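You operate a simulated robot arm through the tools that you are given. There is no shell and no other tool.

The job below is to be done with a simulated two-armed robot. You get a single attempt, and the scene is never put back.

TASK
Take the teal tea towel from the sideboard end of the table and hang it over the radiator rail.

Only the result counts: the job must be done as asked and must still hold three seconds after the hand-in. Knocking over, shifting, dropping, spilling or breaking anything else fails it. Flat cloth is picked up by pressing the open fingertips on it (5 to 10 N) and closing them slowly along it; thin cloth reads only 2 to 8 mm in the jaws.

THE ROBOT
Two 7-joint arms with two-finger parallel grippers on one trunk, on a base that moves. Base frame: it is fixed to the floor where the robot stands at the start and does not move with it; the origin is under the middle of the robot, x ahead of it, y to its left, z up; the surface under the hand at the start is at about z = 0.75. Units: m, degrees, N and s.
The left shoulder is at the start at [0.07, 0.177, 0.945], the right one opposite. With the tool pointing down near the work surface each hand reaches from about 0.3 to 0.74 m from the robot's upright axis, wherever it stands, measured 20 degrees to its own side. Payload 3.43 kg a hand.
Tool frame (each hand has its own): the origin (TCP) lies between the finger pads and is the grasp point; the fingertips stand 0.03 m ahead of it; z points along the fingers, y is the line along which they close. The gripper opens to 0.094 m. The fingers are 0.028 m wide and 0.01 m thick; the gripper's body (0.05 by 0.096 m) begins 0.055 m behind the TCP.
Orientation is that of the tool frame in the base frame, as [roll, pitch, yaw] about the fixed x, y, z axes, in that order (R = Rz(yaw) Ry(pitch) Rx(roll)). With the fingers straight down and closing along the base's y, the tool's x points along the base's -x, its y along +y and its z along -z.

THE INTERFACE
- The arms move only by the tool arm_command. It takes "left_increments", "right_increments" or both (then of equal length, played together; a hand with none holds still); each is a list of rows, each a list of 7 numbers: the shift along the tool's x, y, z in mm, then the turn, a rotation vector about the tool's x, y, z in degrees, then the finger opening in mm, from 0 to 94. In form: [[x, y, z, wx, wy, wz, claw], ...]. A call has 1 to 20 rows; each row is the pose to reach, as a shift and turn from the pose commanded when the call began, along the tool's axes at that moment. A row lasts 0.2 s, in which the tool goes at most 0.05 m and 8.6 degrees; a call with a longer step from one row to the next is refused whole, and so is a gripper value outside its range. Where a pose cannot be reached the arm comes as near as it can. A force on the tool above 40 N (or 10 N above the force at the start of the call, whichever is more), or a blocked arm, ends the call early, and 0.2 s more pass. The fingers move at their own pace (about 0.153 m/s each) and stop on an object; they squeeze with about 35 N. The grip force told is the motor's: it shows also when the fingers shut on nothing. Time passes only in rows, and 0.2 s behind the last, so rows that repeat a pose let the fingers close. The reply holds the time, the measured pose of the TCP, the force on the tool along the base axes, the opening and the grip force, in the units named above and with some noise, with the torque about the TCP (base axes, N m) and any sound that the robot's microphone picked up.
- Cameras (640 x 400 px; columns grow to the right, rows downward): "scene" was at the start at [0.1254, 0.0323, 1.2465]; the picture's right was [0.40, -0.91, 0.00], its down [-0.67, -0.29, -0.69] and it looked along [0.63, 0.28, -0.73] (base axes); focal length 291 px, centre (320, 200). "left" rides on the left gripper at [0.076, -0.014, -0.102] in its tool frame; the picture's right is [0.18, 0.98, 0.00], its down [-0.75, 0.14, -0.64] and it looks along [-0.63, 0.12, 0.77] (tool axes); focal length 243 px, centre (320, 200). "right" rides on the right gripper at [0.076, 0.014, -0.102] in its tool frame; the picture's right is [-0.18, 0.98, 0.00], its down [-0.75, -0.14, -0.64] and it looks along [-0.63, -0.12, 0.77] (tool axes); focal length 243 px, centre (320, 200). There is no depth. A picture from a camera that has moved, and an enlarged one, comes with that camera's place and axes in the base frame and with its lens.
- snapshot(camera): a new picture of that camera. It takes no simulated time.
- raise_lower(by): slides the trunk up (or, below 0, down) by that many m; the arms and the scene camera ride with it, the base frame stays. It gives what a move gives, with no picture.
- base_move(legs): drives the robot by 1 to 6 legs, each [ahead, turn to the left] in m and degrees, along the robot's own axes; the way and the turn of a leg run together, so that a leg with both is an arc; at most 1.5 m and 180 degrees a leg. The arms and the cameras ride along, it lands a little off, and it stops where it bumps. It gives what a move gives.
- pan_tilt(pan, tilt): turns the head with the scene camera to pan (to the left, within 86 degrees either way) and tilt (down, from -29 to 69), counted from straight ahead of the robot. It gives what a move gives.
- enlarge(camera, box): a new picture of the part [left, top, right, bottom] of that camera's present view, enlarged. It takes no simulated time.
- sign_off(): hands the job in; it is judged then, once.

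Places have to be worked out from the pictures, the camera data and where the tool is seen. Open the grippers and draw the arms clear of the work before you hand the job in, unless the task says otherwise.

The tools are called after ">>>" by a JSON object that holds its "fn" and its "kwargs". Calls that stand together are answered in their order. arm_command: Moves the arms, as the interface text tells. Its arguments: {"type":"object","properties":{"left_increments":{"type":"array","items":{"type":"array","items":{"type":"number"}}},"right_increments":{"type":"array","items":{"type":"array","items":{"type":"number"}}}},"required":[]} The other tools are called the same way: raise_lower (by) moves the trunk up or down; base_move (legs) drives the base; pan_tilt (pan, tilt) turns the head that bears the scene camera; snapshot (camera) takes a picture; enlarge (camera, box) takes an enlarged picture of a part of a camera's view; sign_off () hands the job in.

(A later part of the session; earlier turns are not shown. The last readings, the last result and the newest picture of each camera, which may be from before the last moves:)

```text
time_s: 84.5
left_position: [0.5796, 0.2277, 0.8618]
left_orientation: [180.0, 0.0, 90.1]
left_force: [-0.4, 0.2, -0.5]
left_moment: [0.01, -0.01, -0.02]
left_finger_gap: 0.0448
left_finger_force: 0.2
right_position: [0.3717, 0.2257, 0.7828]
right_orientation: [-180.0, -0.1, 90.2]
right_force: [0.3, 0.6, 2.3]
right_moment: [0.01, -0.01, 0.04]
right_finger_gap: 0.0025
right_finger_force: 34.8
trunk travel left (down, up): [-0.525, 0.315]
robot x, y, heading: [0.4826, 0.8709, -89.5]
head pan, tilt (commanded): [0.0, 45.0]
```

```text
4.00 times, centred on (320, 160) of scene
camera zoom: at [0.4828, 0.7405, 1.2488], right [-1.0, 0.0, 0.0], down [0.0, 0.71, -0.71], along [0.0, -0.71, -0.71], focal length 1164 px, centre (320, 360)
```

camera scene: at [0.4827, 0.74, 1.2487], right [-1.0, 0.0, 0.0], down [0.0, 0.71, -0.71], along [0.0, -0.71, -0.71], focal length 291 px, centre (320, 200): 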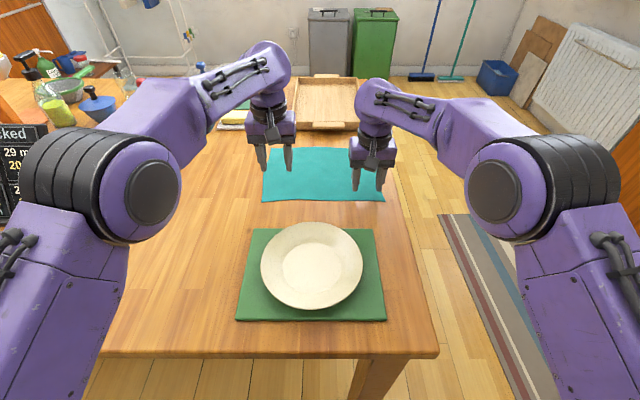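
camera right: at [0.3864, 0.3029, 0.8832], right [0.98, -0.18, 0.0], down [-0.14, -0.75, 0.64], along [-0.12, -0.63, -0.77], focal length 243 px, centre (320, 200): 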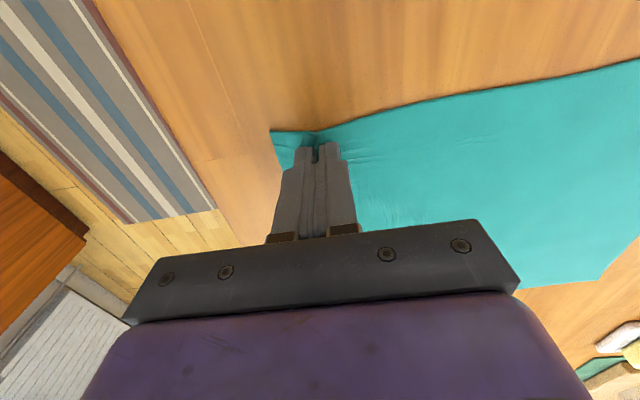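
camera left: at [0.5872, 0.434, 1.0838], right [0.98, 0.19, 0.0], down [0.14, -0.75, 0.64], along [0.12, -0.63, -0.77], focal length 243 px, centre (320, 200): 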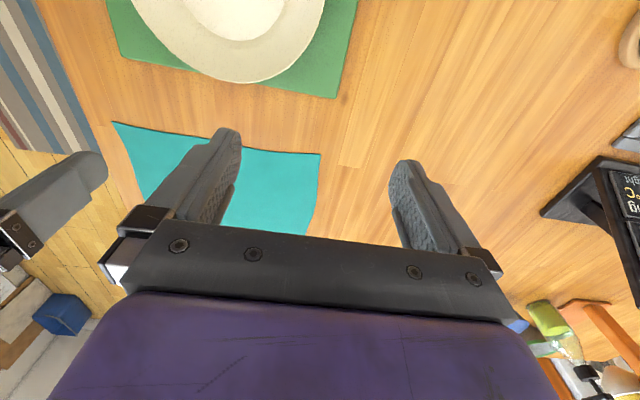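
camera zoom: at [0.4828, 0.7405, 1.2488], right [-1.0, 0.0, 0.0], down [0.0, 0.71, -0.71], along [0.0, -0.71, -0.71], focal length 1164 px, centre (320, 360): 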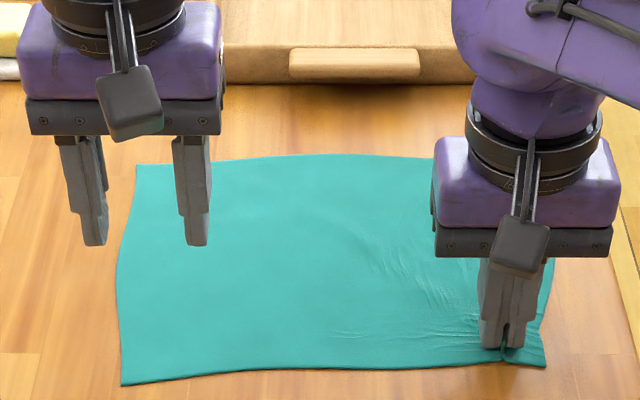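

The right fingers hold the cloth (gap 2.5 mm, 35 N). Now I lift the right hand 30 mm and shift it 28 mm towards the left hand for slack, while the left lowers to hover over its pinch point at about (0.562, 0.233).

>>> {"fn": "arm_command", "kwargs": {"right_increments": [[0, 0, -8, 0, 0, 0, 0], [0, 5, -16, 0, 0, 0, 0], [0, 12, -24, 0, 0, 0, 0], [0, 20, -30, 0, 0, 0, 0], [0, 28, -30, 0, 0, 0, 0], [0, 28, -30, 0, 0, 0, 0]], "left_increments": [[0, 0, 0, 0, 0, 0, 40], [5, -6, 10, 0, 0, 0, 40], [5, -12, 25, 0, 0, 0, 40], [5, -18, 40, 0, 0, 0, 40], [5, -18, 55, 0, 0, 0, 40], [5, -18, 62, 0, 0, 0, 40]]}}

>>> {"fn": "enlarge", "kwargs": {"camera": "scene", "box": [240, 110, 400, 210]}}

>>> {"fn": "snapshot", "kwargs": {"camera": "left"}}

>>> {"fn": "snapshot", "kwargs": {"camera": "right"}}

```text
time_s: 85.9
left_position: [0.5606, 0.2319, 0.8001]
left_orientation: [180.0, 0.1, 90.2]
left_force: [0.7, -0.1, 0.0]
left_moment: [0.02, -0.03, 0.0]
left_finger_gap: 0.04
left_finger_force: 0.1
right_position: [0.4005, 0.226, 0.811]
right_orientation: [-179.9, 0.0, 90.4]
right_force: [-0.2, 0.4, -0.5]
right_moment: [0.0, -0.02, 0.02]
right_finger_gap: 0.0024
right_finger_force: 34.8
trunk travel left (down, up): [-0.525, 0.315]
robot x, y, heading: [0.479, 0.8705, -89.9]
head pan, tilt (commanded): [0.0, 45.0]
```

```text
4.00 times, centred on (320, 160) of scene
camera zoom: at [0.4825, 0.7403, 1.2488], right [-1.0, 0.0, 0.0], down [0.0, 0.71, -0.71], along [0.0, -0.71, -0.71], focal length 1164 px, centre (320, 360)
```

zoom: 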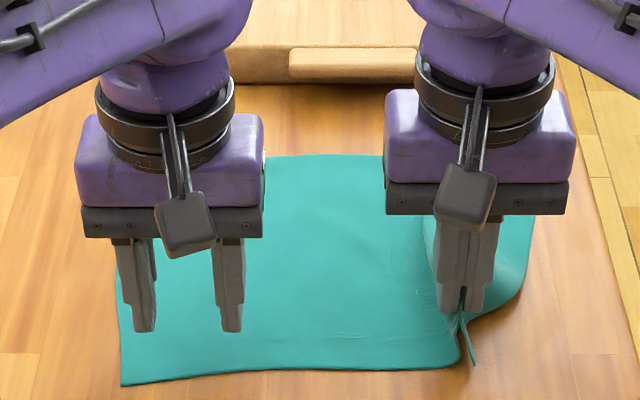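

```text
taken
camera left: at [0.5468, 0.3085, 0.9022], right [0.98, 0.19, 0.0], down [0.14, -0.75, 0.64], along [0.12, -0.63, -0.77], focal length 243 px, centre (320, 200)
```

left: 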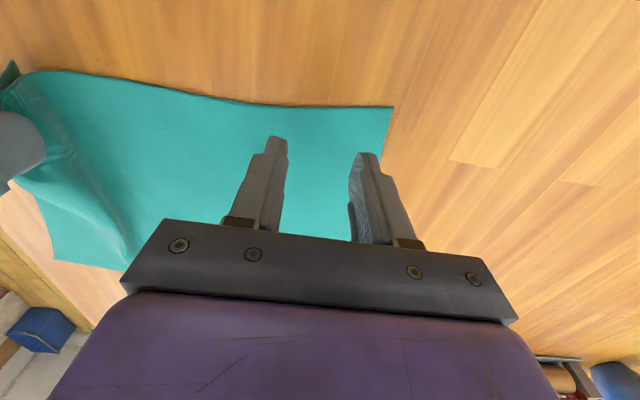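

```text
taken
camera right: at [0.4145, 0.3033, 0.9127], right [0.98, -0.18, 0.0], down [-0.14, -0.75, 0.64], along [-0.11, -0.63, -0.77], focal length 243 px, centre (320, 200)
```

right: 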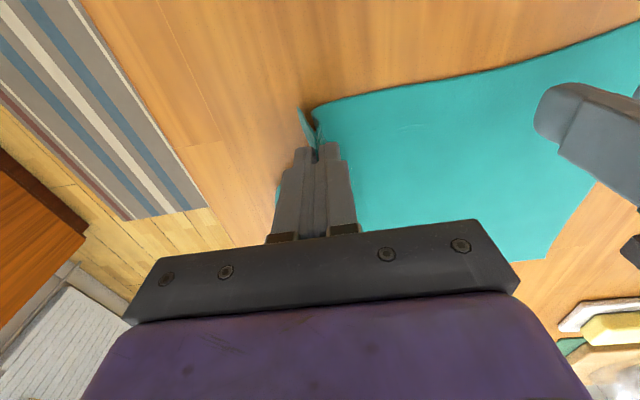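

The right corner has lifted cleanly. The left near corner is at (0.600, 0.265), so I shift the left hand 7 mm towards the edge and lower it to contact in small steps.

>>> {"fn": "arm_command", "kwargs": {"left_increments": [[7, 0, 5, 0, 0, 0, 40], [7, 0, 10, 0, 0, 0, 40], [7, 0, 14, 0, 0, 0, 40], [7, 0, 16, 0, 0, 0, 40], [7, 0, 18, 0, 0, 0, 40], [7, 0, 19.5, 0, 0, 0, 40]]}}

```text
time_s: 87.3
left_position: [0.5622, 0.2385, 0.781]
left_orientation: [180.0, 0.0, 90.3]
left_force: [-1.0, 0.4, 5.8]
left_moment: [0.03, 0.02, 0.0]
left_finger_gap: 0.0398
left_finger_force: 0.1
right_position: [0.4001, 0.2266, 0.8107]
right_orientation: [-180.0, -0.1, 90.3]
right_force: [-0.2, 0.3, 0.3]
right_moment: [0.02, 0.0, 0.01]
right_finger_gap: 0.0025
right_finger_force: 35.4
trunk travel left (down, up): [-0.525, 0.315]
robot x, y, heading: [0.4792, 0.8738, -89.9]
head pan, tilt (commanded): [0.0, 45.0]
```

Left contact reads 5.8 N, within the range. I add 0.7 mm of press and close the left fingers slowly.

>>> {"fn": "arm_command", "kwargs": {"left_increments": [[0, 0, 0.7, 0, 0, 0, 40], [0, 0, 0.7, 0, 0, 0, 38], [0, 0, 0.7, 0, 0, 0, 35], [0, 0, 0.7, 0, 0, 0, 32], [0, 0, 0.7, 0, 0, 0, 29], [0, 0, 0.5, 0, 0, 0, 26], [0, 0, 0.3, 0, 0, 0, 23], [0, 0, 0, 0, 0, 0, 20], [0, 0, 0, 0, 0, 0, 17], [0, 0, 0, 0, 0, 0, 14], [0, 0, -0.3, 0, 0, 0, 11], [0, 0, -0.5, 0, 0, 0, 8], [0, 0, -0.5, 0, 0, 0, 5], [0, 0, -0.5, 0, 0, 0, 2], [0, 0, -0.5, 0, 0, 0, 0], [0, 0, -0.5, 0, 0, 0, 0], [0, 0, -0.5, 0, 0, 0, 0]]}}

>>> {"fn": "snapshot", "kwargs": {"camera": "left"}}

>>> {"fn": "enlarge", "kwargs": {"camera": "scene", "box": [240, 110, 400, 210]}}

```text
time_s: 90.9
left_position: [0.5607, 0.2395, 0.7802]
left_orientation: [-180.0, 0.1, 90.3]
left_force: [0.0, 1.3, 5.2]
left_moment: [0.05, 0.01, 0.0]
left_finger_gap: 0.0025
left_finger_force: 34.7
right_position: [0.4003, 0.2271, 0.8113]
right_orientation: [-180.0, -0.1, 90.3]
right_force: [0.3, 0.1, -0.2]
right_moment: [-0.01, -0.03, -0.01]
right_finger_gap: 0.0026
right_finger_force: 35.1
trunk travel left (down, up): [-0.525, 0.315]
robot x, y, heading: [0.4783, 0.8731, -89.9]
head pan, tilt (commanded): [0.0, 45.0]
```

```text
taken
camera left: at [0.5475, 0.3164, 0.8841], right [0.98, 0.19, 0.0], down [0.14, -0.75, 0.64], along [0.12, -0.63, -0.77], focal length 243 px, centre (320, 200)
```

left: 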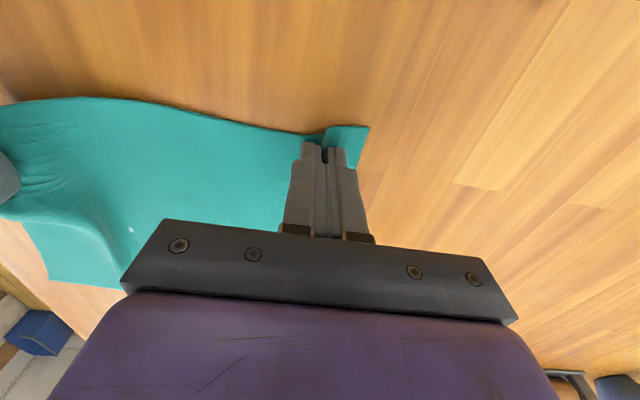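

```text
4.00 times, centred on (320, 160) of scene
camera zoom: at [0.4826, 0.741, 1.2488], right [-1.0, 0.0, 0.0], down [0.0, 0.71, -0.71], along [0.0, -0.71, -0.71], focal length 1164 px, centre (320, 360)
```

zoom: 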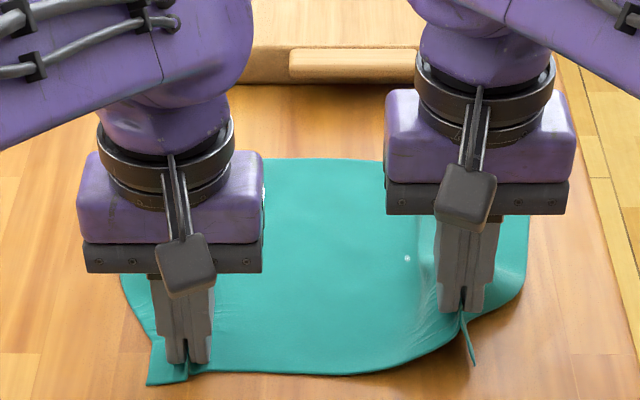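

Both hands now grip the cloth (2.5 mm each). White patches at (0.442, 0.189) and (0.425, 0.147) suggest something thin underneath, so I'll peel the towel off by moving both hands up and away from me without dragging it, then look.

>>> {"fn": "arm_command", "kwargs": {"right_increments": [[0, 0, 0, 0, 0, 0, 0], [-8, 0, -4, 0, 0, 0, 0], [-18, 0, -10, 0, 0, 0, 0], [-30, 0, -18, 0, 0, 0, 0], [-42, 0, -26, 0, 0, 0, 0], [-54, 0, -35, 0, 0, 0, 0], [-66, 0, -44, 0, 0, 0, 0], [-75, 0, -53, 0, 0, 0, 0]], "left_increments": [[0, 0, -12, 0, 0, 0, 0], [-10, 0, -24, 0, 0, 0, 0], [-24, 0, -34, 0, 0, 0, 0], [-38, 0, -44, 0, 0, 0, 0], [-52, 0, -54, 0, 0, 0, 0], [-66, 0, -64, 0, 0, 0, 0], [-78, 0, -74, 0, 0, 0, 0], [-87, 0, -84, 0, 0, 0, 0]]}}

>>> {"fn": "snapshot", "kwargs": {"camera": "scene"}}

>>> {"fn": "snapshot", "kwargs": {"camera": "right"}}

>>> {"fn": "snapshot", "kwargs": {"camera": "left"}}

```text
time_s: 92.7
left_position: [0.5599, 0.2063, 0.8496]
left_orientation: [-180.0, 0.0, 90.2]
left_force: [0.0, -0.1, -0.2]
left_moment: [0.01, 0.0, 0.0]
left_finger_gap: 0.0023
left_finger_force: 34.8
left hand out of reach, approached as far as the arm can: row 5, 6, 7, 8
right_position: [0.3936, 0.1989, 0.8282]
right_orientation: [179.9, -0.2, 90.3]
right_force: [0.5, -0.5, -0.6]
right_moment: [0.0, -0.03, 0.05]
right_finger_gap: 0.0026
right_finger_force: 34.9
right hand out of reach, approached as far as the arm can: row 4, 5, 6, 7, 8
trunk travel left (down, up): [-0.525, 0.315]
robot x, y, heading: [0.4789, 0.8745, -90.0]
head pan, tilt (commanded): [0.0, 45.0]
```

```text
taken
camera scene: at [0.4829, 0.7392, 1.2486], right [-1.0, 0.0, 0.0], down [0.0, 0.71, -0.71], along [0.0, -0.71, -0.71], focal length 291 px, centre (320, 200)
```

scene: 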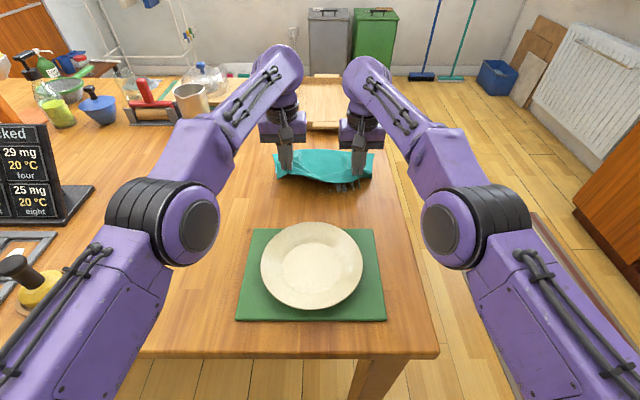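

```text
taken
camera right: at [0.4088, 0.2759, 0.93], right [0.98, -0.18, 0.0], down [-0.14, -0.75, 0.64], along [-0.12, -0.63, -0.77], focal length 243 px, centre (320, 200)
```

right: 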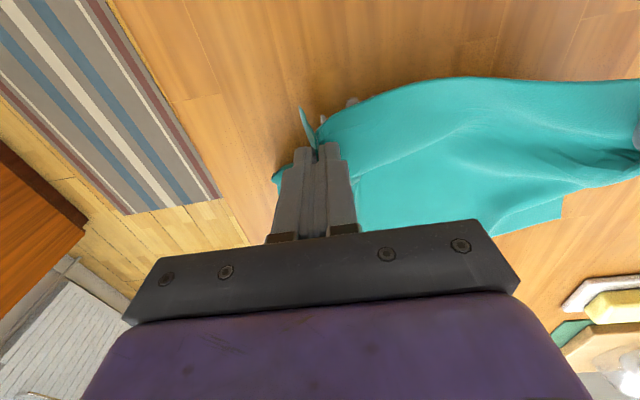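

```text
taken
camera left: at [0.5456, 0.2826, 0.9518], right [0.98, 0.19, 0.0], down [0.14, -0.75, 0.64], along [0.12, -0.63, -0.77], focal length 243 px, centre (320, 200)
```

left: 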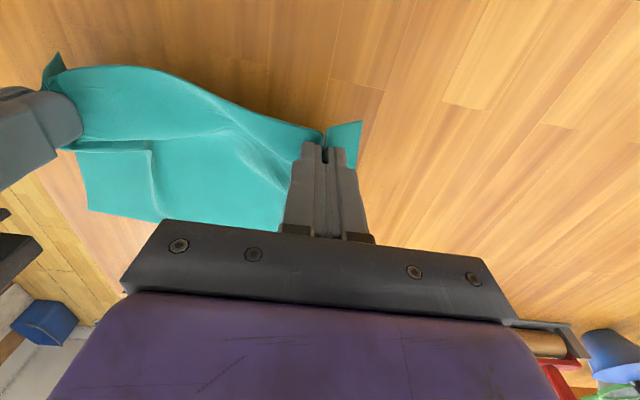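

The arms reach their limit at y ≈ 0.20. Something greyish shows below the lifted edge near (345,187) in the scene picture, so I'll zoom in there.

>>> {"fn": "enlarge", "kwargs": {"camera": "scene", "box": [260, 135, 400, 222]}}

>>> {"fn": "enlarge", "kwargs": {"camera": "right", "box": [250, 60, 450, 185]}}

```text
4.57 times, centred on (330, 178) of scene
camera zoom: at [0.4829, 0.7392, 1.2486], right [-1.0, 0.0, 0.0], down [0.0, 0.71, -0.71], along [0.0, -0.71, -0.71], focal length 1330 px, centre (274, 298)
```

zoom: 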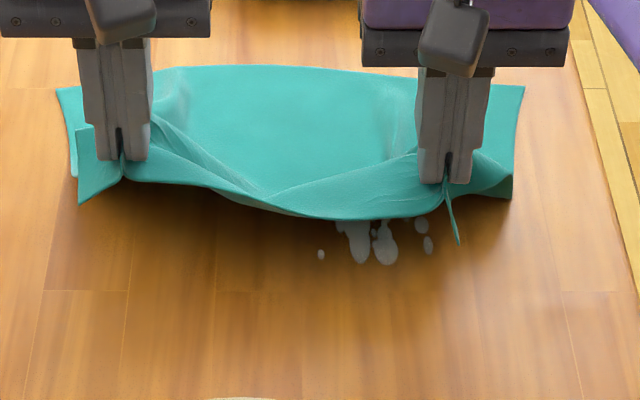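

```text
3.20 times, centred on (350, 122) of right
camera zoom: at [0.4088, 0.2759, 0.93], right [0.98, -0.18, 0.0], down [-0.14, -0.75, 0.64], along [-0.12, -0.63, -0.77], focal length 776 px, centre (224, 448)
```

zoom: 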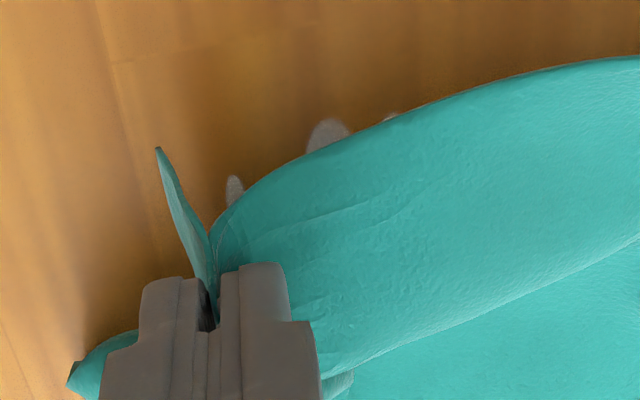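

They are just whitish spots on the tabletop like those elsewhere on it, with no object there. I'll lift the towel straight up with the trunk.

>>> {"fn": "raise_lower", "kwargs": {"by": 0.25}}

>>> {"fn": "snapshot", "kwargs": {"camera": "scene"}}

>>> {"fn": "snapshot", "kwargs": {"camera": "right"}}

>>> {"fn": "snapshot", "kwargs": {"camera": "left"}}

```text
time_s: 95.3
left_position: [0.5593, 0.2054, 1.0993]
left_orientation: [-180.0, -0.1, 90.2]
left_force: [-1.2, -1.2, -0.2]
left_moment: [0.0, -0.01, 0.0]
left_finger_gap: 0.0022
left_finger_force: 35.0
right_position: [0.394, 0.1995, 1.0782]
right_orientation: [179.9, 0.1, 90.4]
right_force: [0.0, 0.0, 0.0]
right_moment: [-0.02, 0.0, 0.0]
right_finger_gap: 0.0024
right_finger_force: 34.9
trunk travel left (down, up): [-0.775, 0.065]
robot x, y, heading: [0.4771, 0.8678, -89.8]
head pan, tilt (commanded): [0.0, 45.0]
```

```text
taken
camera scene: at [0.4827, 0.7399, 1.4987], right [-1.0, 0.0, 0.0], down [0.0, 0.71, -0.71], along [0.0, -0.71, -0.71], focal length 291 px, centre (320, 200)
```

scene: 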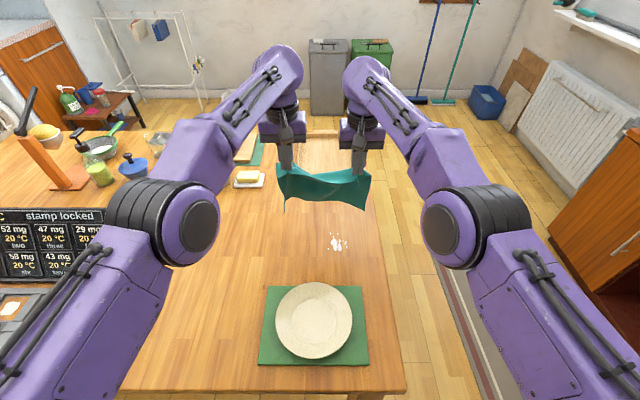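

```text
taken
camera right: at [0.4087, 0.2764, 1.1804], right [0.98, -0.18, 0.0], down [-0.14, -0.75, 0.64], along [-0.12, -0.63, -0.77], focal length 243 px, centre (320, 200)
```

right: 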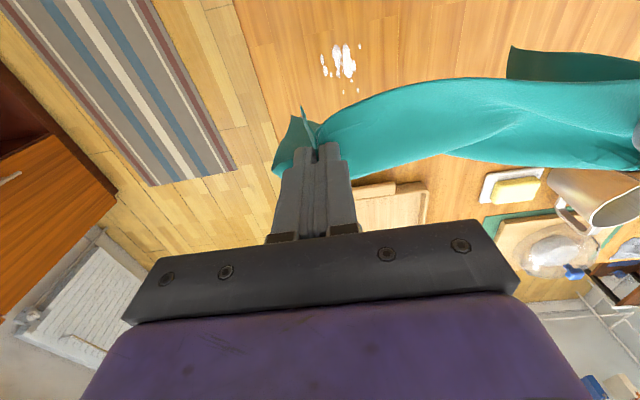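

```text
taken
camera left: at [0.5455, 0.2831, 1.2021], right [0.98, 0.19, 0.0], down [0.14, -0.75, 0.64], along [0.12, -0.63, -0.77], focal length 243 px, centre (320, 200)
```

left: 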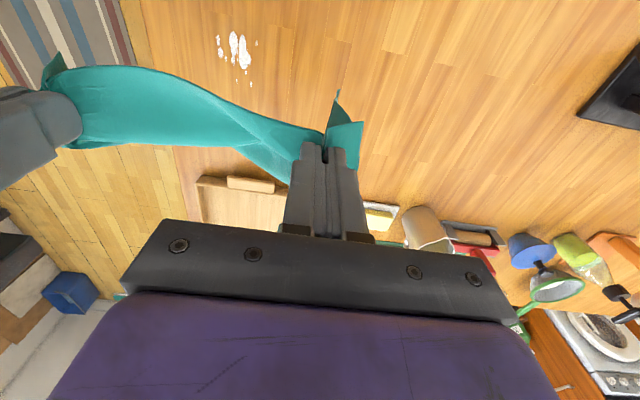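

The towel is off the table, hanging from both hands, and nothing else has moved. I'll draw the hands back towards the robot to make the load compact before driving.

>>> {"fn": "arm_command", "kwargs": {"right_increments": [[30, 0, 0, 0, 0, 0, 0], [60, 0, 0, 0, 0, 0, 0], [90, 0, 0, 0, 0, 0, 0], [120, 0, 0, 0, 0, 0, 0], [150, 0, 0, 0, 0, 0, 0]], "left_increments": [[30, 0, 0, 0, 0, 0, 0], [60, 0, 0, 0, 0, 0, 0], [90, 0, 0, 0, 0, 0, 0], [120, 0, 0, 0, 0, 0, 0], [150, 0, 0, 0, 0, 0, 0]]}}

>>> {"fn": "snapshot", "kwargs": {"camera": "scene"}}

```text
time_s: 96.5
left_position: [0.5601, 0.3579, 1.1014]
left_orientation: [-180.0, 0.2, 90.2]
left_force: [-0.6, 0.1, 0.4]
left_moment: [-0.04, -0.03, 0.04]
left_finger_gap: 0.0024
left_finger_force: 35.3
right_position: [0.3946, 0.3506, 1.0806]
right_orientation: [-179.9, 0.2, 90.3]
right_force: [0.5, 0.6, -0.3]
right_moment: [-0.04, 0.01, 0.02]
right_finger_gap: 0.0024
right_finger_force: 35.0
trunk travel left (down, up): [-0.775, 0.065]
robot x, y, heading: [0.4832, 0.8745, -89.9]
head pan, tilt (commanded): [0.0, 45.0]
```

```text
taken
camera scene: at [0.4829, 0.7436, 1.4991], right [-1.0, 0.0, 0.0], down [0.0, 0.71, -0.71], along [0.0, -0.71, -0.71], focal length 291 px, centre (320, 200)
```

scene: 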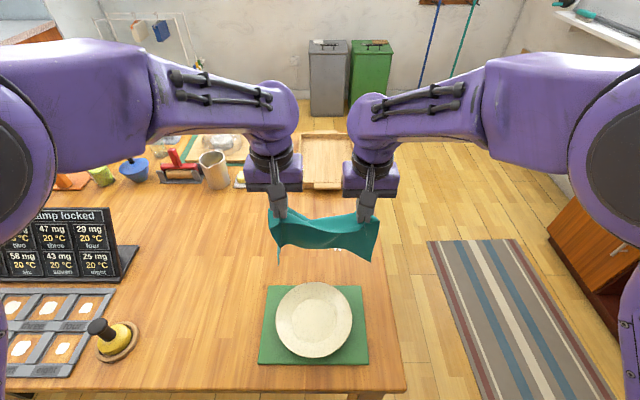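

The towel hangs cleanly in front of me. I'll back off the table, turn, and drive the clear corridor to the front of the radiator.

>>> {"fn": "base_move", "kwargs": {"legs": [[-0.1, 0], [0, -90], [0.65, 0], [0, 90]]}}

>>> {"fn": "snapshot", "kwargs": {"camera": "scene"}}

```text
time_s: 108.6
left_position: [-0.1084, 0.4691, 1.0997]
left_orientation: [180.0, -0.1, 88.7]
left_force: [0.0, 0.6, 0.3]
left_moment: [0.0, 0.02, -0.04]
left_finger_gap: 0.0024
left_finger_force: 34.9
right_position: [-0.2744, 0.4673, 1.079]
right_orientation: [180.0, 0.1, 88.8]
right_force: [-0.7, -0.6, 0.0]
right_moment: [-0.02, 0.01, -0.02]
right_finger_gap: 0.0023
right_finger_force: 35.0
trunk travel left (down, up): [-0.775, 0.065]
robot x, y, heading: [-0.1741, 0.9889, -91.2]
head pan, tilt (commanded): [0.0, 45.0]
```

```text
taken
camera scene: at [-0.1748, 0.8562, 1.4987], right [-1.0, 0.02, 0.0], down [0.02, 0.71, -0.71], along [-0.02, -0.71, -0.71], focal length 291 px, centre (320, 200)
```

scene: 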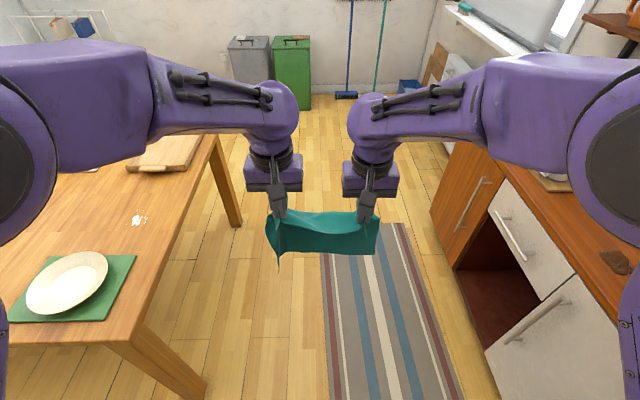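

The path ahead is clear, with the cabinet front on the right at about x ≈ -0.85. I'll straighten up, drive on to y ≈ -1.12, and turn to face the radiator.

>>> {"fn": "base_move", "kwargs": {"legs": [[0, 1.2], [1.05, 0], [1.055, 0], [0, -90]]}}

>>> {"fn": "snapshot", "kwargs": {"camera": "scene"}}

```text
time_s: 123.2
left_position: [-0.7223, -1.1824, 1.0992]
left_orientation: [-180.0, 0.0, -1.7]
left_force: [0.3, 0.4, 0.7]
left_moment: [0.01, -0.03, 0.06]
left_finger_gap: 0.0022
left_finger_force: 34.8
right_position: [-0.7235, -1.0172, 1.0799]
right_orientation: [-179.9, 0.1, -1.7]
right_force: [-0.6, 0.4, -0.3]
right_moment: [-0.01, 0.0, 0.05]
right_finger_gap: 0.0027
right_finger_force: 35.2
trunk travel left (down, up): [-0.775, 0.065]
robot x, y, heading: [-0.2071, -1.122, 178.3]
head pan, tilt (commanded): [0.0, 45.0]
```

```text
taken
camera scene: at [-0.3326, -1.1161, 1.4987], right [0.03, 1.0, 0.0], down [0.71, -0.02, -0.71], along [-0.71, 0.02, -0.71], focal length 291 px, centre (320, 200)
```

scene: 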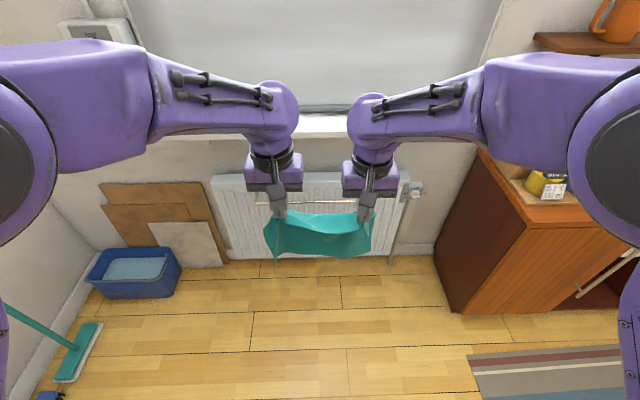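

I'm facing the radiator with the towel hanging freely. Here in open space I'll level the two hands, spread them slightly, and pitch both tools up in steps so that the fingers point forward for going under the ledge.

>>> {"fn": "arm_command", "kwargs": {"left_increments": [[0, 2, 3, 0, -7, 0, 0], [0, 4, 6, 0, -14, 0, 0], [0, 6, 10, 0, -21, 0, 0], [0, 8, 10, 0, -28, 0, 0], [0, 8, 10, 0, -35, 0, 0]], "right_increments": [[0, -2, -3, 0, -7, 0, 0], [0, -4, -6, 0, -14, 0, 0], [0, -6, -10, 0, -21, 0, 0], [0, -8, -10, 0, -28, 0, 0], [0, -8, -10, 0, -35, 0, 0]]}}

>>> {"fn": "snapshot", "kwargs": {"camera": "scene"}}

```text
time_s: 124.4
left_position: [-0.7222, -1.1906, 1.0906]
left_orientation: [-179.7, 35.4, -1.5]
left_force: [0.0, 3.9, 0.5]
left_moment: [0.11, 0.02, -0.01]
left_finger_gap: 0.002
left_finger_force: 34.8
right_position: [-0.7219, -1.0082, 1.0901]
right_orientation: [180.0, 35.2, -1.6]
right_force: [1.4, -4.2, 0.1]
right_moment: [-0.08, 0.03, 0.14]
right_finger_gap: 0.0024
right_finger_force: 35.0
trunk travel left (down, up): [-0.775, 0.065]
robot x, y, heading: [-0.2033, -1.1194, 178.3]
head pan, tilt (commanded): [0.0, 45.0]
```

```text
taken
camera scene: at [-0.3308, -1.1159, 1.4989], right [0.03, 1.0, 0.0], down [0.71, -0.02, -0.71], along [-0.71, 0.02, -0.71], focal length 291 px, centre (320, 200)
```

scene: 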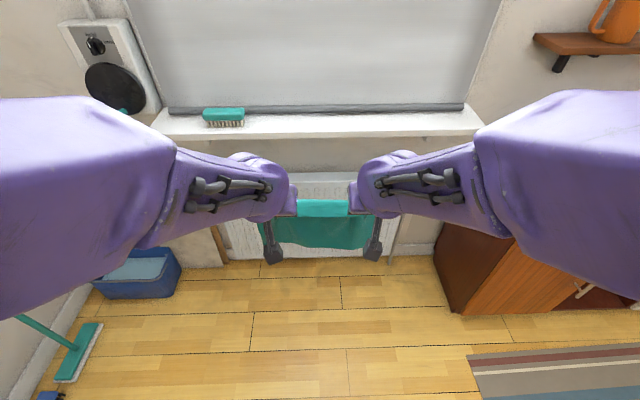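

The cloth is now taut between the hands (about 4 N), so I'll ease the spread by 8 mm and continue pitching to about 75°.

>>> {"fn": "arm_command", "kwargs": {"left_increments": [[0, -4, 0, 0, -7, 0, 0], [0, -4, 0, 0, -14, 0, 0], [0, -4, 0, 0, -21, 0, 0], [0, -4, 0, 0, -28, 0, 0], [0, -4, 0, 0, -35, 0, 0], [0, -4, 0, 0, -40, 0, 0]], "right_increments": [[0, 4, 0, 0, -7, 0, 0], [0, 4, 0, 0, -14, 0, 0], [0, 4, 0, 0, -21, 0, 0], [0, 4, 0, 0, -28, 0, 0], [0, 4, 0, 0, -35, 0, 0], [0, 4, 0, 0, -40, 0, 0]]}}

>>> {"fn": "snapshot", "kwargs": {"camera": "scene"}}

>>> {"fn": "snapshot", "kwargs": {"camera": "right"}}

```text
time_s: 125.3
left_position: [-0.7159, -1.1989, 1.0809]
left_orientation: [173.1, 51.7, -4.3]
left_force: [-0.2, 23.6, 0.9]
left_moment: [0.55, 0.01, -0.62]
left_finger_gap: 0.0028
left_finger_force: 35.1
left hand out of reach, approached as far as the arm can: row 1, 2, 3
right_position: [-0.7172, -1.0064, 1.0838]
right_orientation: [-177.6, 42.6, -3.0]
right_force: [1.6, -23.6, -0.7]
right_moment: [-0.42, -0.01, 0.62]
right_finger_gap: 0.0025
right_finger_force: 34.8
right hand out of reach, approached as far as the arm can: row 1, 2, 3, 4
trunk travel left (down, up): [-0.775, 0.065]
robot x, y, heading: [-0.2014, -1.1203, 178.2]
head pan, tilt (commanded): [0.0, 45.0]
stopped in row 4 (left hand): the force on the tool passed its limit at 51 N (the readings are from after the stop); the commanded pose is now the measured one
```

```text
taken
camera scene: at [-0.333, -1.1183, 1.4987], right [0.03, 1.0, 0.0], down [0.71, -0.02, -0.71], along [-0.71, 0.02, -0.71], focal length 291 px, centre (320, 200)
```

scene: 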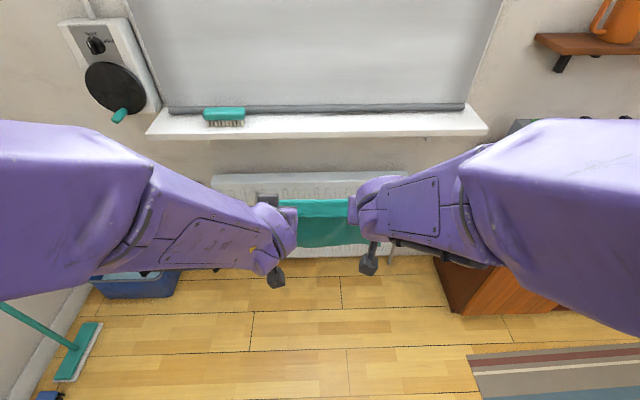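

```text
taken
camera right: at [-0.5927, -1.0315, 1.1057], right [-0.21, -0.97, 0.09], down [-0.11, 0.12, 0.99], along [-0.97, 0.2, -0.13], focal length 243 px, centre (320, 200)
```

right: 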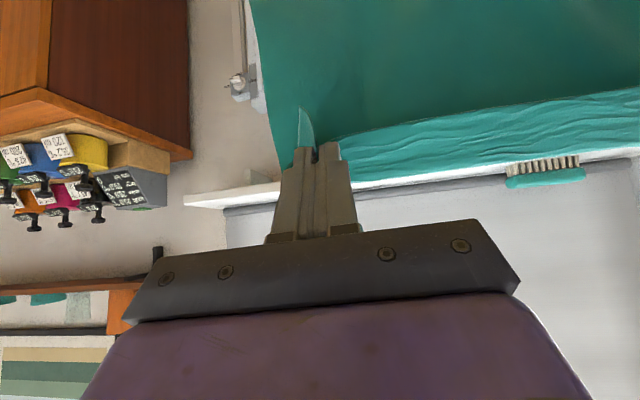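

The arms reached a joint limit at this pitch so close to the body, and the hands pulled apart (24 N of tension, cloth still held). I'll relax the tension first by bringing the hands back together.

>>> {"fn": "arm_command", "kwargs": {"left_increments": [[0, -4, 0, 0, 0, 0, 0], [0, -8, 0, 0, 0, 0, 0], [0, -10, 0, 0, 0, 0, 0]], "right_increments": [[0, 4, 0, 0, 0, 0, 0], [0, 8, 0, 0, 0, 0, 0], [0, 10, 0, 0, 0, 0, 0]]}}

>>> {"fn": "snapshot", "kwargs": {"camera": "left"}}

>>> {"fn": "snapshot", "kwargs": {"camera": "right"}}

```text
time_s: 126.2
left_position: [-0.7166, -1.1912, 1.0796]
left_orientation: [172.4, 51.8, -4.4]
left_force: [0.3, 1.0, 1.0]
left_moment: [0.02, 0.04, -0.02]
left_finger_gap: 0.0022
left_finger_force: 34.8
right_position: [-0.7182, -1.0084, 1.0853]
right_orientation: [-178.7, 42.5, -4.7]
right_force: [0.0, -2.2, 0.5]
right_moment: [0.02, 0.0, 0.06]
right_finger_gap: 0.0026
right_finger_force: 35.1
trunk travel left (down, up): [-0.775, 0.065]
robot x, y, heading: [-0.2015, -1.1198, 178.4]
head pan, tilt (commanded): [0.0, 45.0]
```

```text
taken
camera left: at [-0.5885, -1.1732, 1.0814], right [0.14, -0.99, -0.06], down [0.04, -0.06, 1.0], along [-0.99, -0.14, 0.04], focal length 243 px, centre (320, 200)
```

left: 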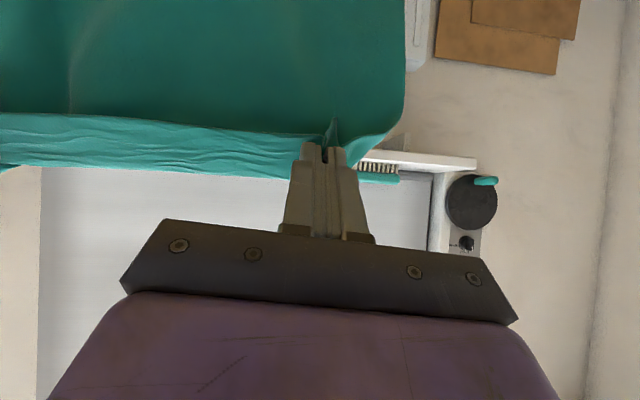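

```text
taken
camera right: at [-0.5943, -1.0361, 1.1083], right [-0.23, -0.97, 0.11], down [-0.11, 0.14, 0.98], along [-0.97, 0.21, -0.14], focal length 243 px, centre (320, 200)
```

right: 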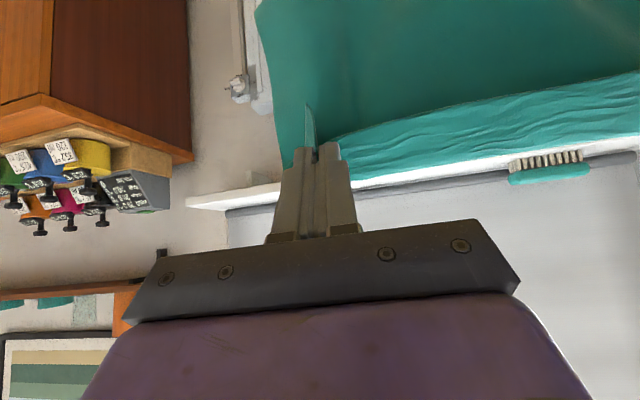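

The tension is gone (about 2 N) and both pinches are intact. The limit comes from the arms being folded so close to the body, so I'll extend both hands 0.15 m forward, straightening their orientation, before pitching further.

>>> {"fn": "arm_command", "kwargs": {"left_increments": [[-18.5, -0.8, 23.6, 1.1, 0, -0.3, 0], [-37, -1.7, 47.2, 2.2, 0.1, -0.7, 0], [-55.4, -2.5, 70.8, 3.2, 0.1, -1, 0], [-73.9, -3.4, 94.4, 4.3, 0.2, -1.4, 0], [-92.4, -4.2, 118, 5.4, 0.2, -1.7, 0]], "right_increments": [[-22, 2.9, 20.2, -0.7, 0, -0.5, 0], [-44.1, 5.8, 40.3, -1.4, 0, -0.9, 0], [-66.2, 8.7, 60.5, -2, 0, -1.4, 0], [-88.2, 11.6, 80.6, -2.7, 0, -1.8, 0], [-110.3, 14.5, 100.8, -3.4, 0, -2.3, 0]]}}

```text
time_s: 127.3
left_position: [-0.8705, -1.1891, 1.0778]
left_orientation: [-179.8, 51.4, -1.7]
left_force: [-1.0, 0.3, 0.7]
left_moment: [0.01, -0.01, 0.0]
left_finger_gap: 0.0022
left_finger_force: 35.3
right_position: [-0.8703, -1.0146, 1.0793]
right_orientation: [-178.0, 42.3, 0.3]
right_force: [-0.7, 0.0, -1.7]
right_moment: [-0.02, -0.02, -0.03]
right_finger_gap: 0.0027
right_finger_force: 34.8
trunk travel left (down, up): [-0.775, 0.065]
robot x, y, heading: [-0.2043, -1.1219, 178.3]
head pan, tilt (commanded): [0.0, 45.0]
```

That worked: the hands are now 0.67 m ahead. I continue pitching both tools carefully, first to about 60°.

>>> {"fn": "arm_command", "kwargs": {"left_increments": [[0, 0, 0, 0, -3, 0, 0], [0, 0, 0, 0, -6, 0, 0], [0, 0, 0, 0, -9, 0, 0]], "right_increments": [[0, 0, 0, 0, -6, 0, 0], [0, 0, 0, -1, -12, -1, 0], [0, 0, 0, -1.5, -18, -1.5, 0]]}}

```text
time_s: 128.2
left_position: [-0.8655, -1.1855, 1.0802]
left_orientation: [-179.2, 60.7, -1.5]
left_force: [-1.3, 36.1, 0.8]
left_moment: [0.62, 0.04, -0.95]
left_finger_gap: 0.0024
left_finger_force: 35.4
right_position: [-0.8699, -0.9869, 1.0813]
right_orientation: [-179.2, 52.3, -4.1]
right_force: [1.6, -36.2, -0.8]
right_moment: [-0.46, -0.01, 1.05]
right_finger_gap: 0.0026
right_finger_force: 35.6
right hand out of reach, approached as far as the arm can: row 2, 3
trunk travel left (down, up): [-0.775, 0.065]
robot x, y, heading: [-0.204, -1.1194, 178.4]
head pan, tilt (commanded): [0.0, 45.0]
```

The right arm again hit its limit near 50° pitch and drifted outward (36 N of tension). I'll relieve it right away by moving the left hand towards the right one and letting the right hand pitch back a little.

>>> {"fn": "arm_command", "kwargs": {"left_increments": [[0, -8, 0, 0, 0, 0, 0], [0, -16, 0, 0, 0, 0, 0], [0, -20, 0, 0, 0, 0, 0]], "right_increments": [[0, 0, 0, 0, 1.5, 0, 0], [0, 0, 0, 0, 3, 0, 0], [0, 0, 0, 0, 3, 0, 0]]}}

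>>> {"fn": "snapshot", "kwargs": {"camera": "scene"}}

>>> {"fn": "snapshot", "kwargs": {"camera": "right"}}

>>> {"fn": "snapshot", "kwargs": {"camera": "left"}}

```text
time_s: 128.9
left_position: [-0.866, -1.1699, 1.0809]
left_orientation: [180.0, 60.6, -1.6]
left_force: [0.5, 0.4, -0.5]
left_moment: [-0.02, -0.04, 0.02]
left_finger_gap: 0.0024
left_finger_force: 35.1
right_position: [-0.8657, -0.9965, 1.0779]
right_orientation: [-175.2, 49.5, 0.4]
right_force: [0.4, -0.5, -0.9]
right_moment: [-0.03, 0.02, -0.01]
right_finger_gap: 0.0024
right_finger_force: 34.7
trunk travel left (down, up): [-0.775, 0.065]
robot x, y, heading: [-0.2008, -1.1233, 177.9]
head pan, tilt (commanded): [0.0, 45.0]
```

```text
taken
camera scene: at [-0.3325, -1.1154, 1.4988], right [0.03, 1.0, 0.0], down [0.71, -0.02, -0.71], along [-0.71, 0.02, -0.71], focal length 291 px, centre (320, 200)
```

scene: 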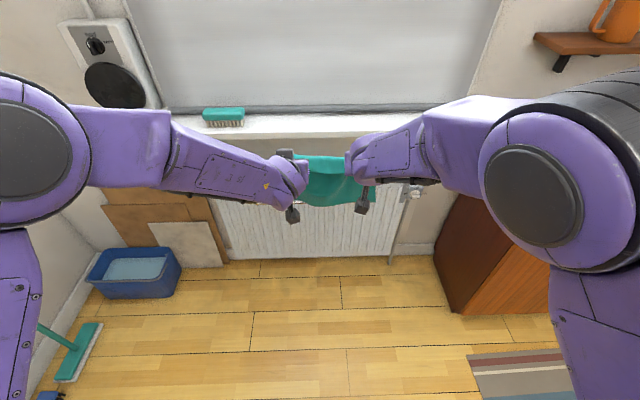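

```text
taken
camera right: at [-0.7397, -1.018, 1.0847], right [-0.18, -0.98, 0.09], down [0.01, 0.09, 1.0], along [-0.98, 0.18, -0.01], focal length 243 px, centre (320, 200)
```

right: 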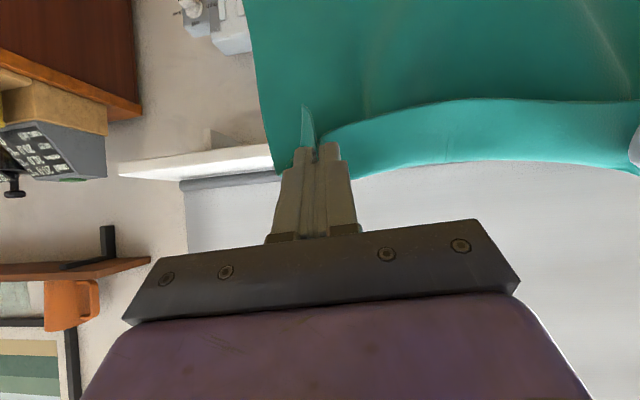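

```text
taken
camera left: at [-0.7387, -1.1592, 1.0637], right [0.06, -0.98, -0.16], down [0.19, -0.15, 0.97], along [-0.98, -0.09, 0.18], focal length 243 px, centre (320, 200)
```

left: 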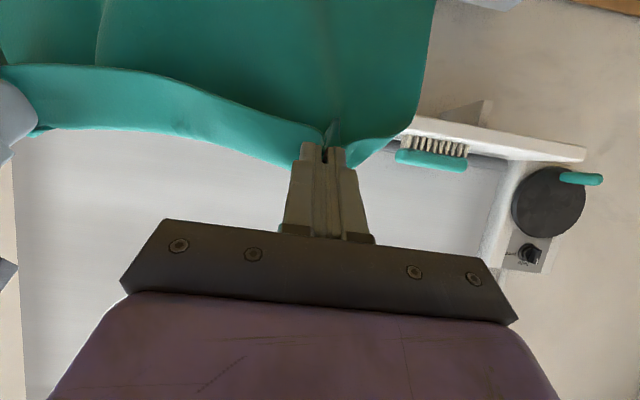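

Tension is zero again and the cloth still hangs well from both pinches. The left arm got past its limit (pitch 61°), so I'll give the cloth slack by bringing the left hand closer, then let the right arm try the same pitch.

>>> {"fn": "arm_command", "kwargs": {"left_increments": [[0, -10, 0, 0, 0, 0, 0], [0, -20, 0, 0, 0, 0, 0], [0, -30, 0, 0, 0, 0, 0], [0, -34, 0, 0, 0, 0, 0]]}}

>>> {"fn": "arm_command", "kwargs": {"right_increments": [[0, 0, 0, 0, -4, 0, 0], [0, 0, 0, 0, -8, 0, 0], [0, 0, 0, 0, -12, 0, 0], [0, 0, 0, 0, -12, 0, 0]]}}

>>> {"fn": "snapshot", "kwargs": {"camera": "scene"}}

```text
time_s: 129.9
left_position: [-0.8637, -1.1358, 1.0798]
left_orientation: [-179.8, 60.7, -1.6]
left_force: [0.3, 0.2, -0.2]
left_moment: [0.0, -0.02, 0.03]
left_finger_gap: 0.0022
left_finger_force: 35.0
right_position: [-0.8662, -0.9984, 1.0812]
right_orientation: [-175.3, 49.9, 0.4]
right_force: [-0.3, 0.8, 0.5]
right_moment: [-0.02, -0.03, -0.01]
right_finger_gap: 0.0024
right_finger_force: 35.0
trunk travel left (down, up): [-0.775, 0.065]
robot x, y, heading: [-0.1998, -1.1212, 178.0]
head pan, tilt (commanded): [0.0, 45.0]
```

```text
time_s: 130.9
left_position: [-0.8632, -1.1358, 1.0801]
left_orientation: [-179.8, 60.7, -1.6]
left_force: [0.2, 0.4, 0.9]
left_moment: [-0.01, 0.03, 0.02]
left_finger_gap: 0.0021
left_finger_force: 35.3
right_position: [-0.8656, -1.002, 1.0779]
right_orientation: [-172.4, 61.6, 4.0]
right_force: [-0.3, -0.1, 1.1]
right_moment: [0.0, 0.01, 0.0]
right_finger_gap: 0.0026
right_finger_force: 35.0
right hand out of reach, approached as far as the arm can: row 2
trunk travel left (down, up): [-0.775, 0.065]
robot x, y, heading: [-0.2064, -1.1215, 178.2]
head pan, tilt (commanded): [0.0, 45.0]
```

```text
taken
camera scene: at [-0.3324, -1.115, 1.4988], right [0.03, 1.0, 0.0], down [0.71, -0.02, -0.71], along [-0.71, 0.02, -0.71], focal length 291 px, centre (320, 200)
```

scene: 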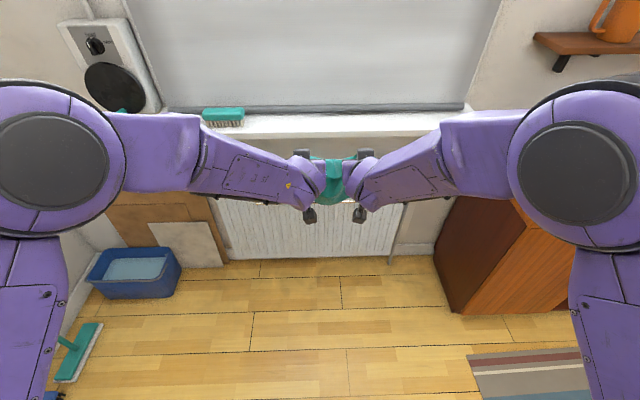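

Both arms are now past the limit at about 61° pitch. With the slack still in, I'll straighten the right hand and bring both to about 72°.

>>> {"fn": "arm_command", "kwargs": {"right_increments": [[0, 0, 0, -0.8, -3.3, 1.4, 0], [0, 0, 0, -1.6, -6.6, 2.7, 0], [0, 0, 0, -2.5, -9.9, 4.1, 0], [0, 0, 0, -2.5, -9.9, 4.1, 0]], "left_increments": [[0, 0, 0, 0, -3.8, 0, 0], [0, 0, 0, 0, -7.6, 0, 0], [0, 0, 0, 0, -11.3, 0, 0], [0, 0, 0, 0, -11.3, 0, 0]]}}

```text
time_s: 131.9
left_position: [-0.8645, -1.1356, 1.0801]
left_orientation: [-179.5, 72.0, -1.3]
left_force: [-0.4, 0.1, 0.1]
left_moment: [-0.03, 0.0, 0.02]
left_finger_gap: 0.0024
left_finger_force: 35.3
right_position: [-0.8656, -1.0012, 1.0786]
right_orientation: [176.2, 71.7, -5.7]
right_force: [0.1, -0.7, -0.5]
right_moment: [-0.01, -0.01, -0.02]
right_finger_gap: 0.0022
right_finger_force: 35.4
trunk travel left (down, up): [-0.775, 0.065]
robot x, y, heading: [-0.2014, -1.121, 178.4]
head pan, tilt (commanded): [0.0, 45.0]
```

Both tools are at 72° with no force. I'll spread the left hand back out so that the towel hangs smooth between the hands, then check.

>>> {"fn": "arm_command", "kwargs": {"left_increments": [[0, 9, 0, 0, 0, 0, 0], [0, 18, 0, 0, 0, 0, 0], [0, 27, 0, 0, 0, 0, 0], [0, 35, 0, 0, 0, 0, 0], [0, 35, 0, 0, 0, 0, 0]]}}

>>> {"fn": "snapshot", "kwargs": {"camera": "scene"}}

>>> {"fn": "snapshot", "kwargs": {"camera": "right"}}

>>> {"fn": "snapshot", "kwargs": {"camera": "left"}}

```text
time_s: 133.2
left_position: [-0.8669, -1.17, 1.0794]
left_orientation: [-179.6, 72.0, -1.4]
left_force: [0.8, 0.0, 0.0]
left_moment: [0.0, 0.03, 0.0]
left_finger_gap: 0.0025
left_finger_force: 35.1
right_position: [-0.8658, -1.0005, 1.0787]
right_orientation: [176.3, 71.7, -5.5]
right_force: [0.0, -0.5, -0.5]
right_moment: [-0.02, 0.01, -0.02]
right_finger_gap: 0.0024
right_finger_force: 34.8
trunk travel left (down, up): [-0.775, 0.065]
robot x, y, heading: [-0.2039, -1.1203, 178.2]
head pan, tilt (commanded): [0.0, 45.0]
```

```text
taken
camera scene: at [-0.3325, -1.1156, 1.4987], right [0.03, 1.0, 0.0], down [0.71, -0.02, -0.71], along [-0.71, 0.02, -0.71], focal length 291 px, centre (320, 200)
```

scene: 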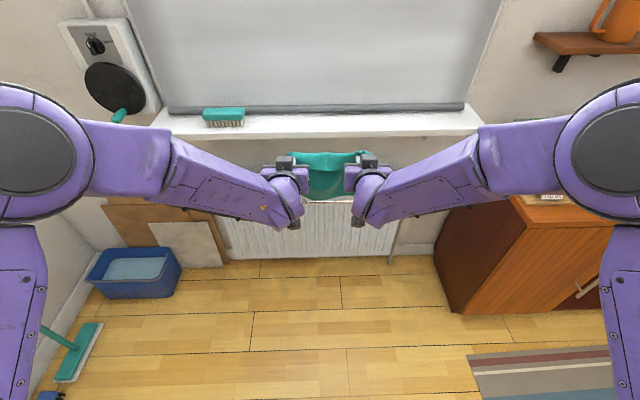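

```text
taken
camera right: at [-0.7452, -1.0203, 1.0381], right [-0.09, -0.98, 0.19], down [0.38, 0.15, 0.91], along [-0.92, 0.16, 0.36], focal length 243 px, centre (320, 200)
```

right: 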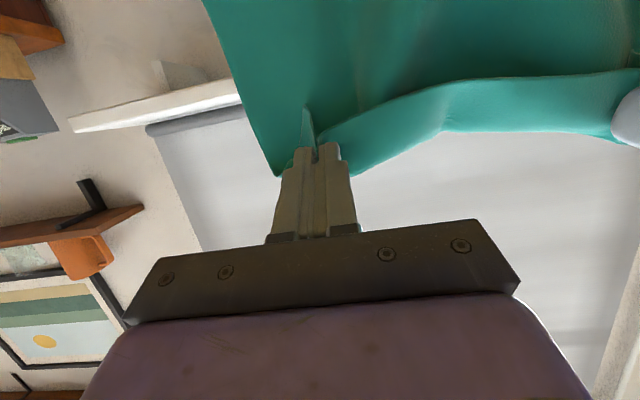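

```text
taken
camera left: at [-0.744, -1.1598, 1.0388], right [0.03, -0.98, -0.18], down [0.37, -0.15, 0.91], along [-0.93, -0.09, 0.36], focal length 243 px, centre (320, 200)
```

left: 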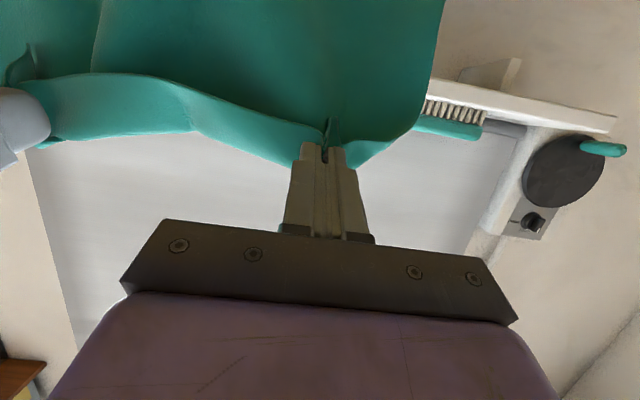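

The towel hangs smoothly in front of the fingertips. I'll zoom in on the scene view to measure how far down its hem hangs before going to the rail.

>>> {"fn": "enlarge", "kwargs": {"camera": "scene", "box": [230, 120, 430, 245]}}

>>> {"fn": "pan_tilt", "kwargs": {"pan": 0, "tilt": 30}}

>>> {"fn": "snapshot", "kwargs": {"camera": "scene"}}

```text
3.20 times, centred on (330, 182) of scene
camera zoom: at [-0.3325, -1.1156, 1.4987], right [0.03, 1.0, 0.0], down [0.71, -0.02, -0.71], along [-0.71, 0.02, -0.71], focal length 931 px, centre (288, 256)
```

zoom: 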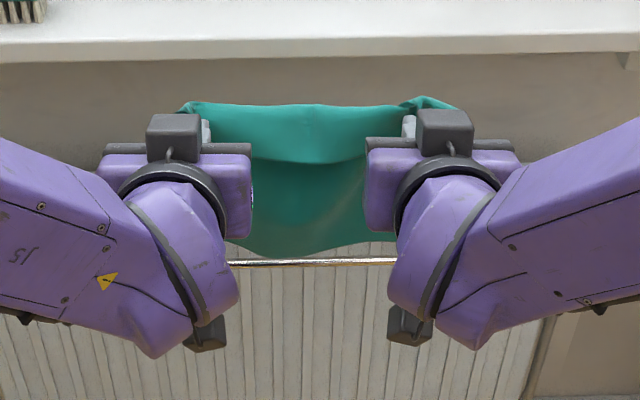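

```text
time_s: 133.9
left_position: [-0.8651, -1.1712, 1.0797]
left_orientation: [-179.6, 72.1, -1.4]
left_force: [-0.1, -0.2, 0.0]
left_moment: [-0.01, 0.01, 0.01]
left_finger_gap: 0.0025
left_finger_force: 35.1
right_position: [-0.8657, -1.0008, 1.0789]
right_orientation: [176.5, 71.5, -5.5]
right_force: [-0.7, -0.2, 0.2]
right_moment: [-0.01, -0.04, -0.03]
right_finger_gap: 0.0023
right_finger_force: 35.1
trunk travel left (down, up): [-0.775, 0.065]
robot x, y, heading: [-0.2018, -1.118, 178.3]
head pan, tilt (commanded): [0.0, 30.0]
```

```text
taken
camera scene: at [-0.3417, -1.1157, 1.5213], right [0.03, 1.0, 0.0], down [0.5, -0.01, -0.87], along [-0.87, 0.03, -0.5], focal length 291 px, centre (320, 200)
```

scene: 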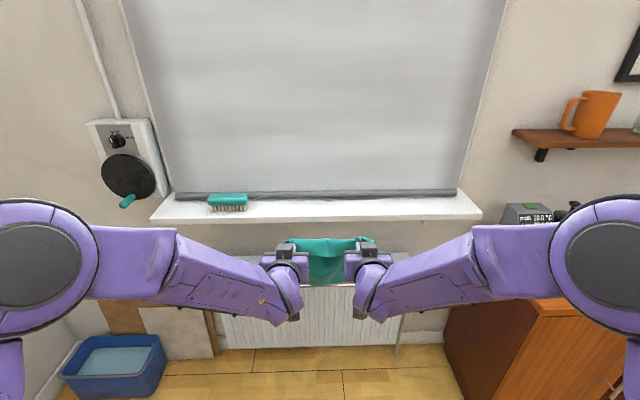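

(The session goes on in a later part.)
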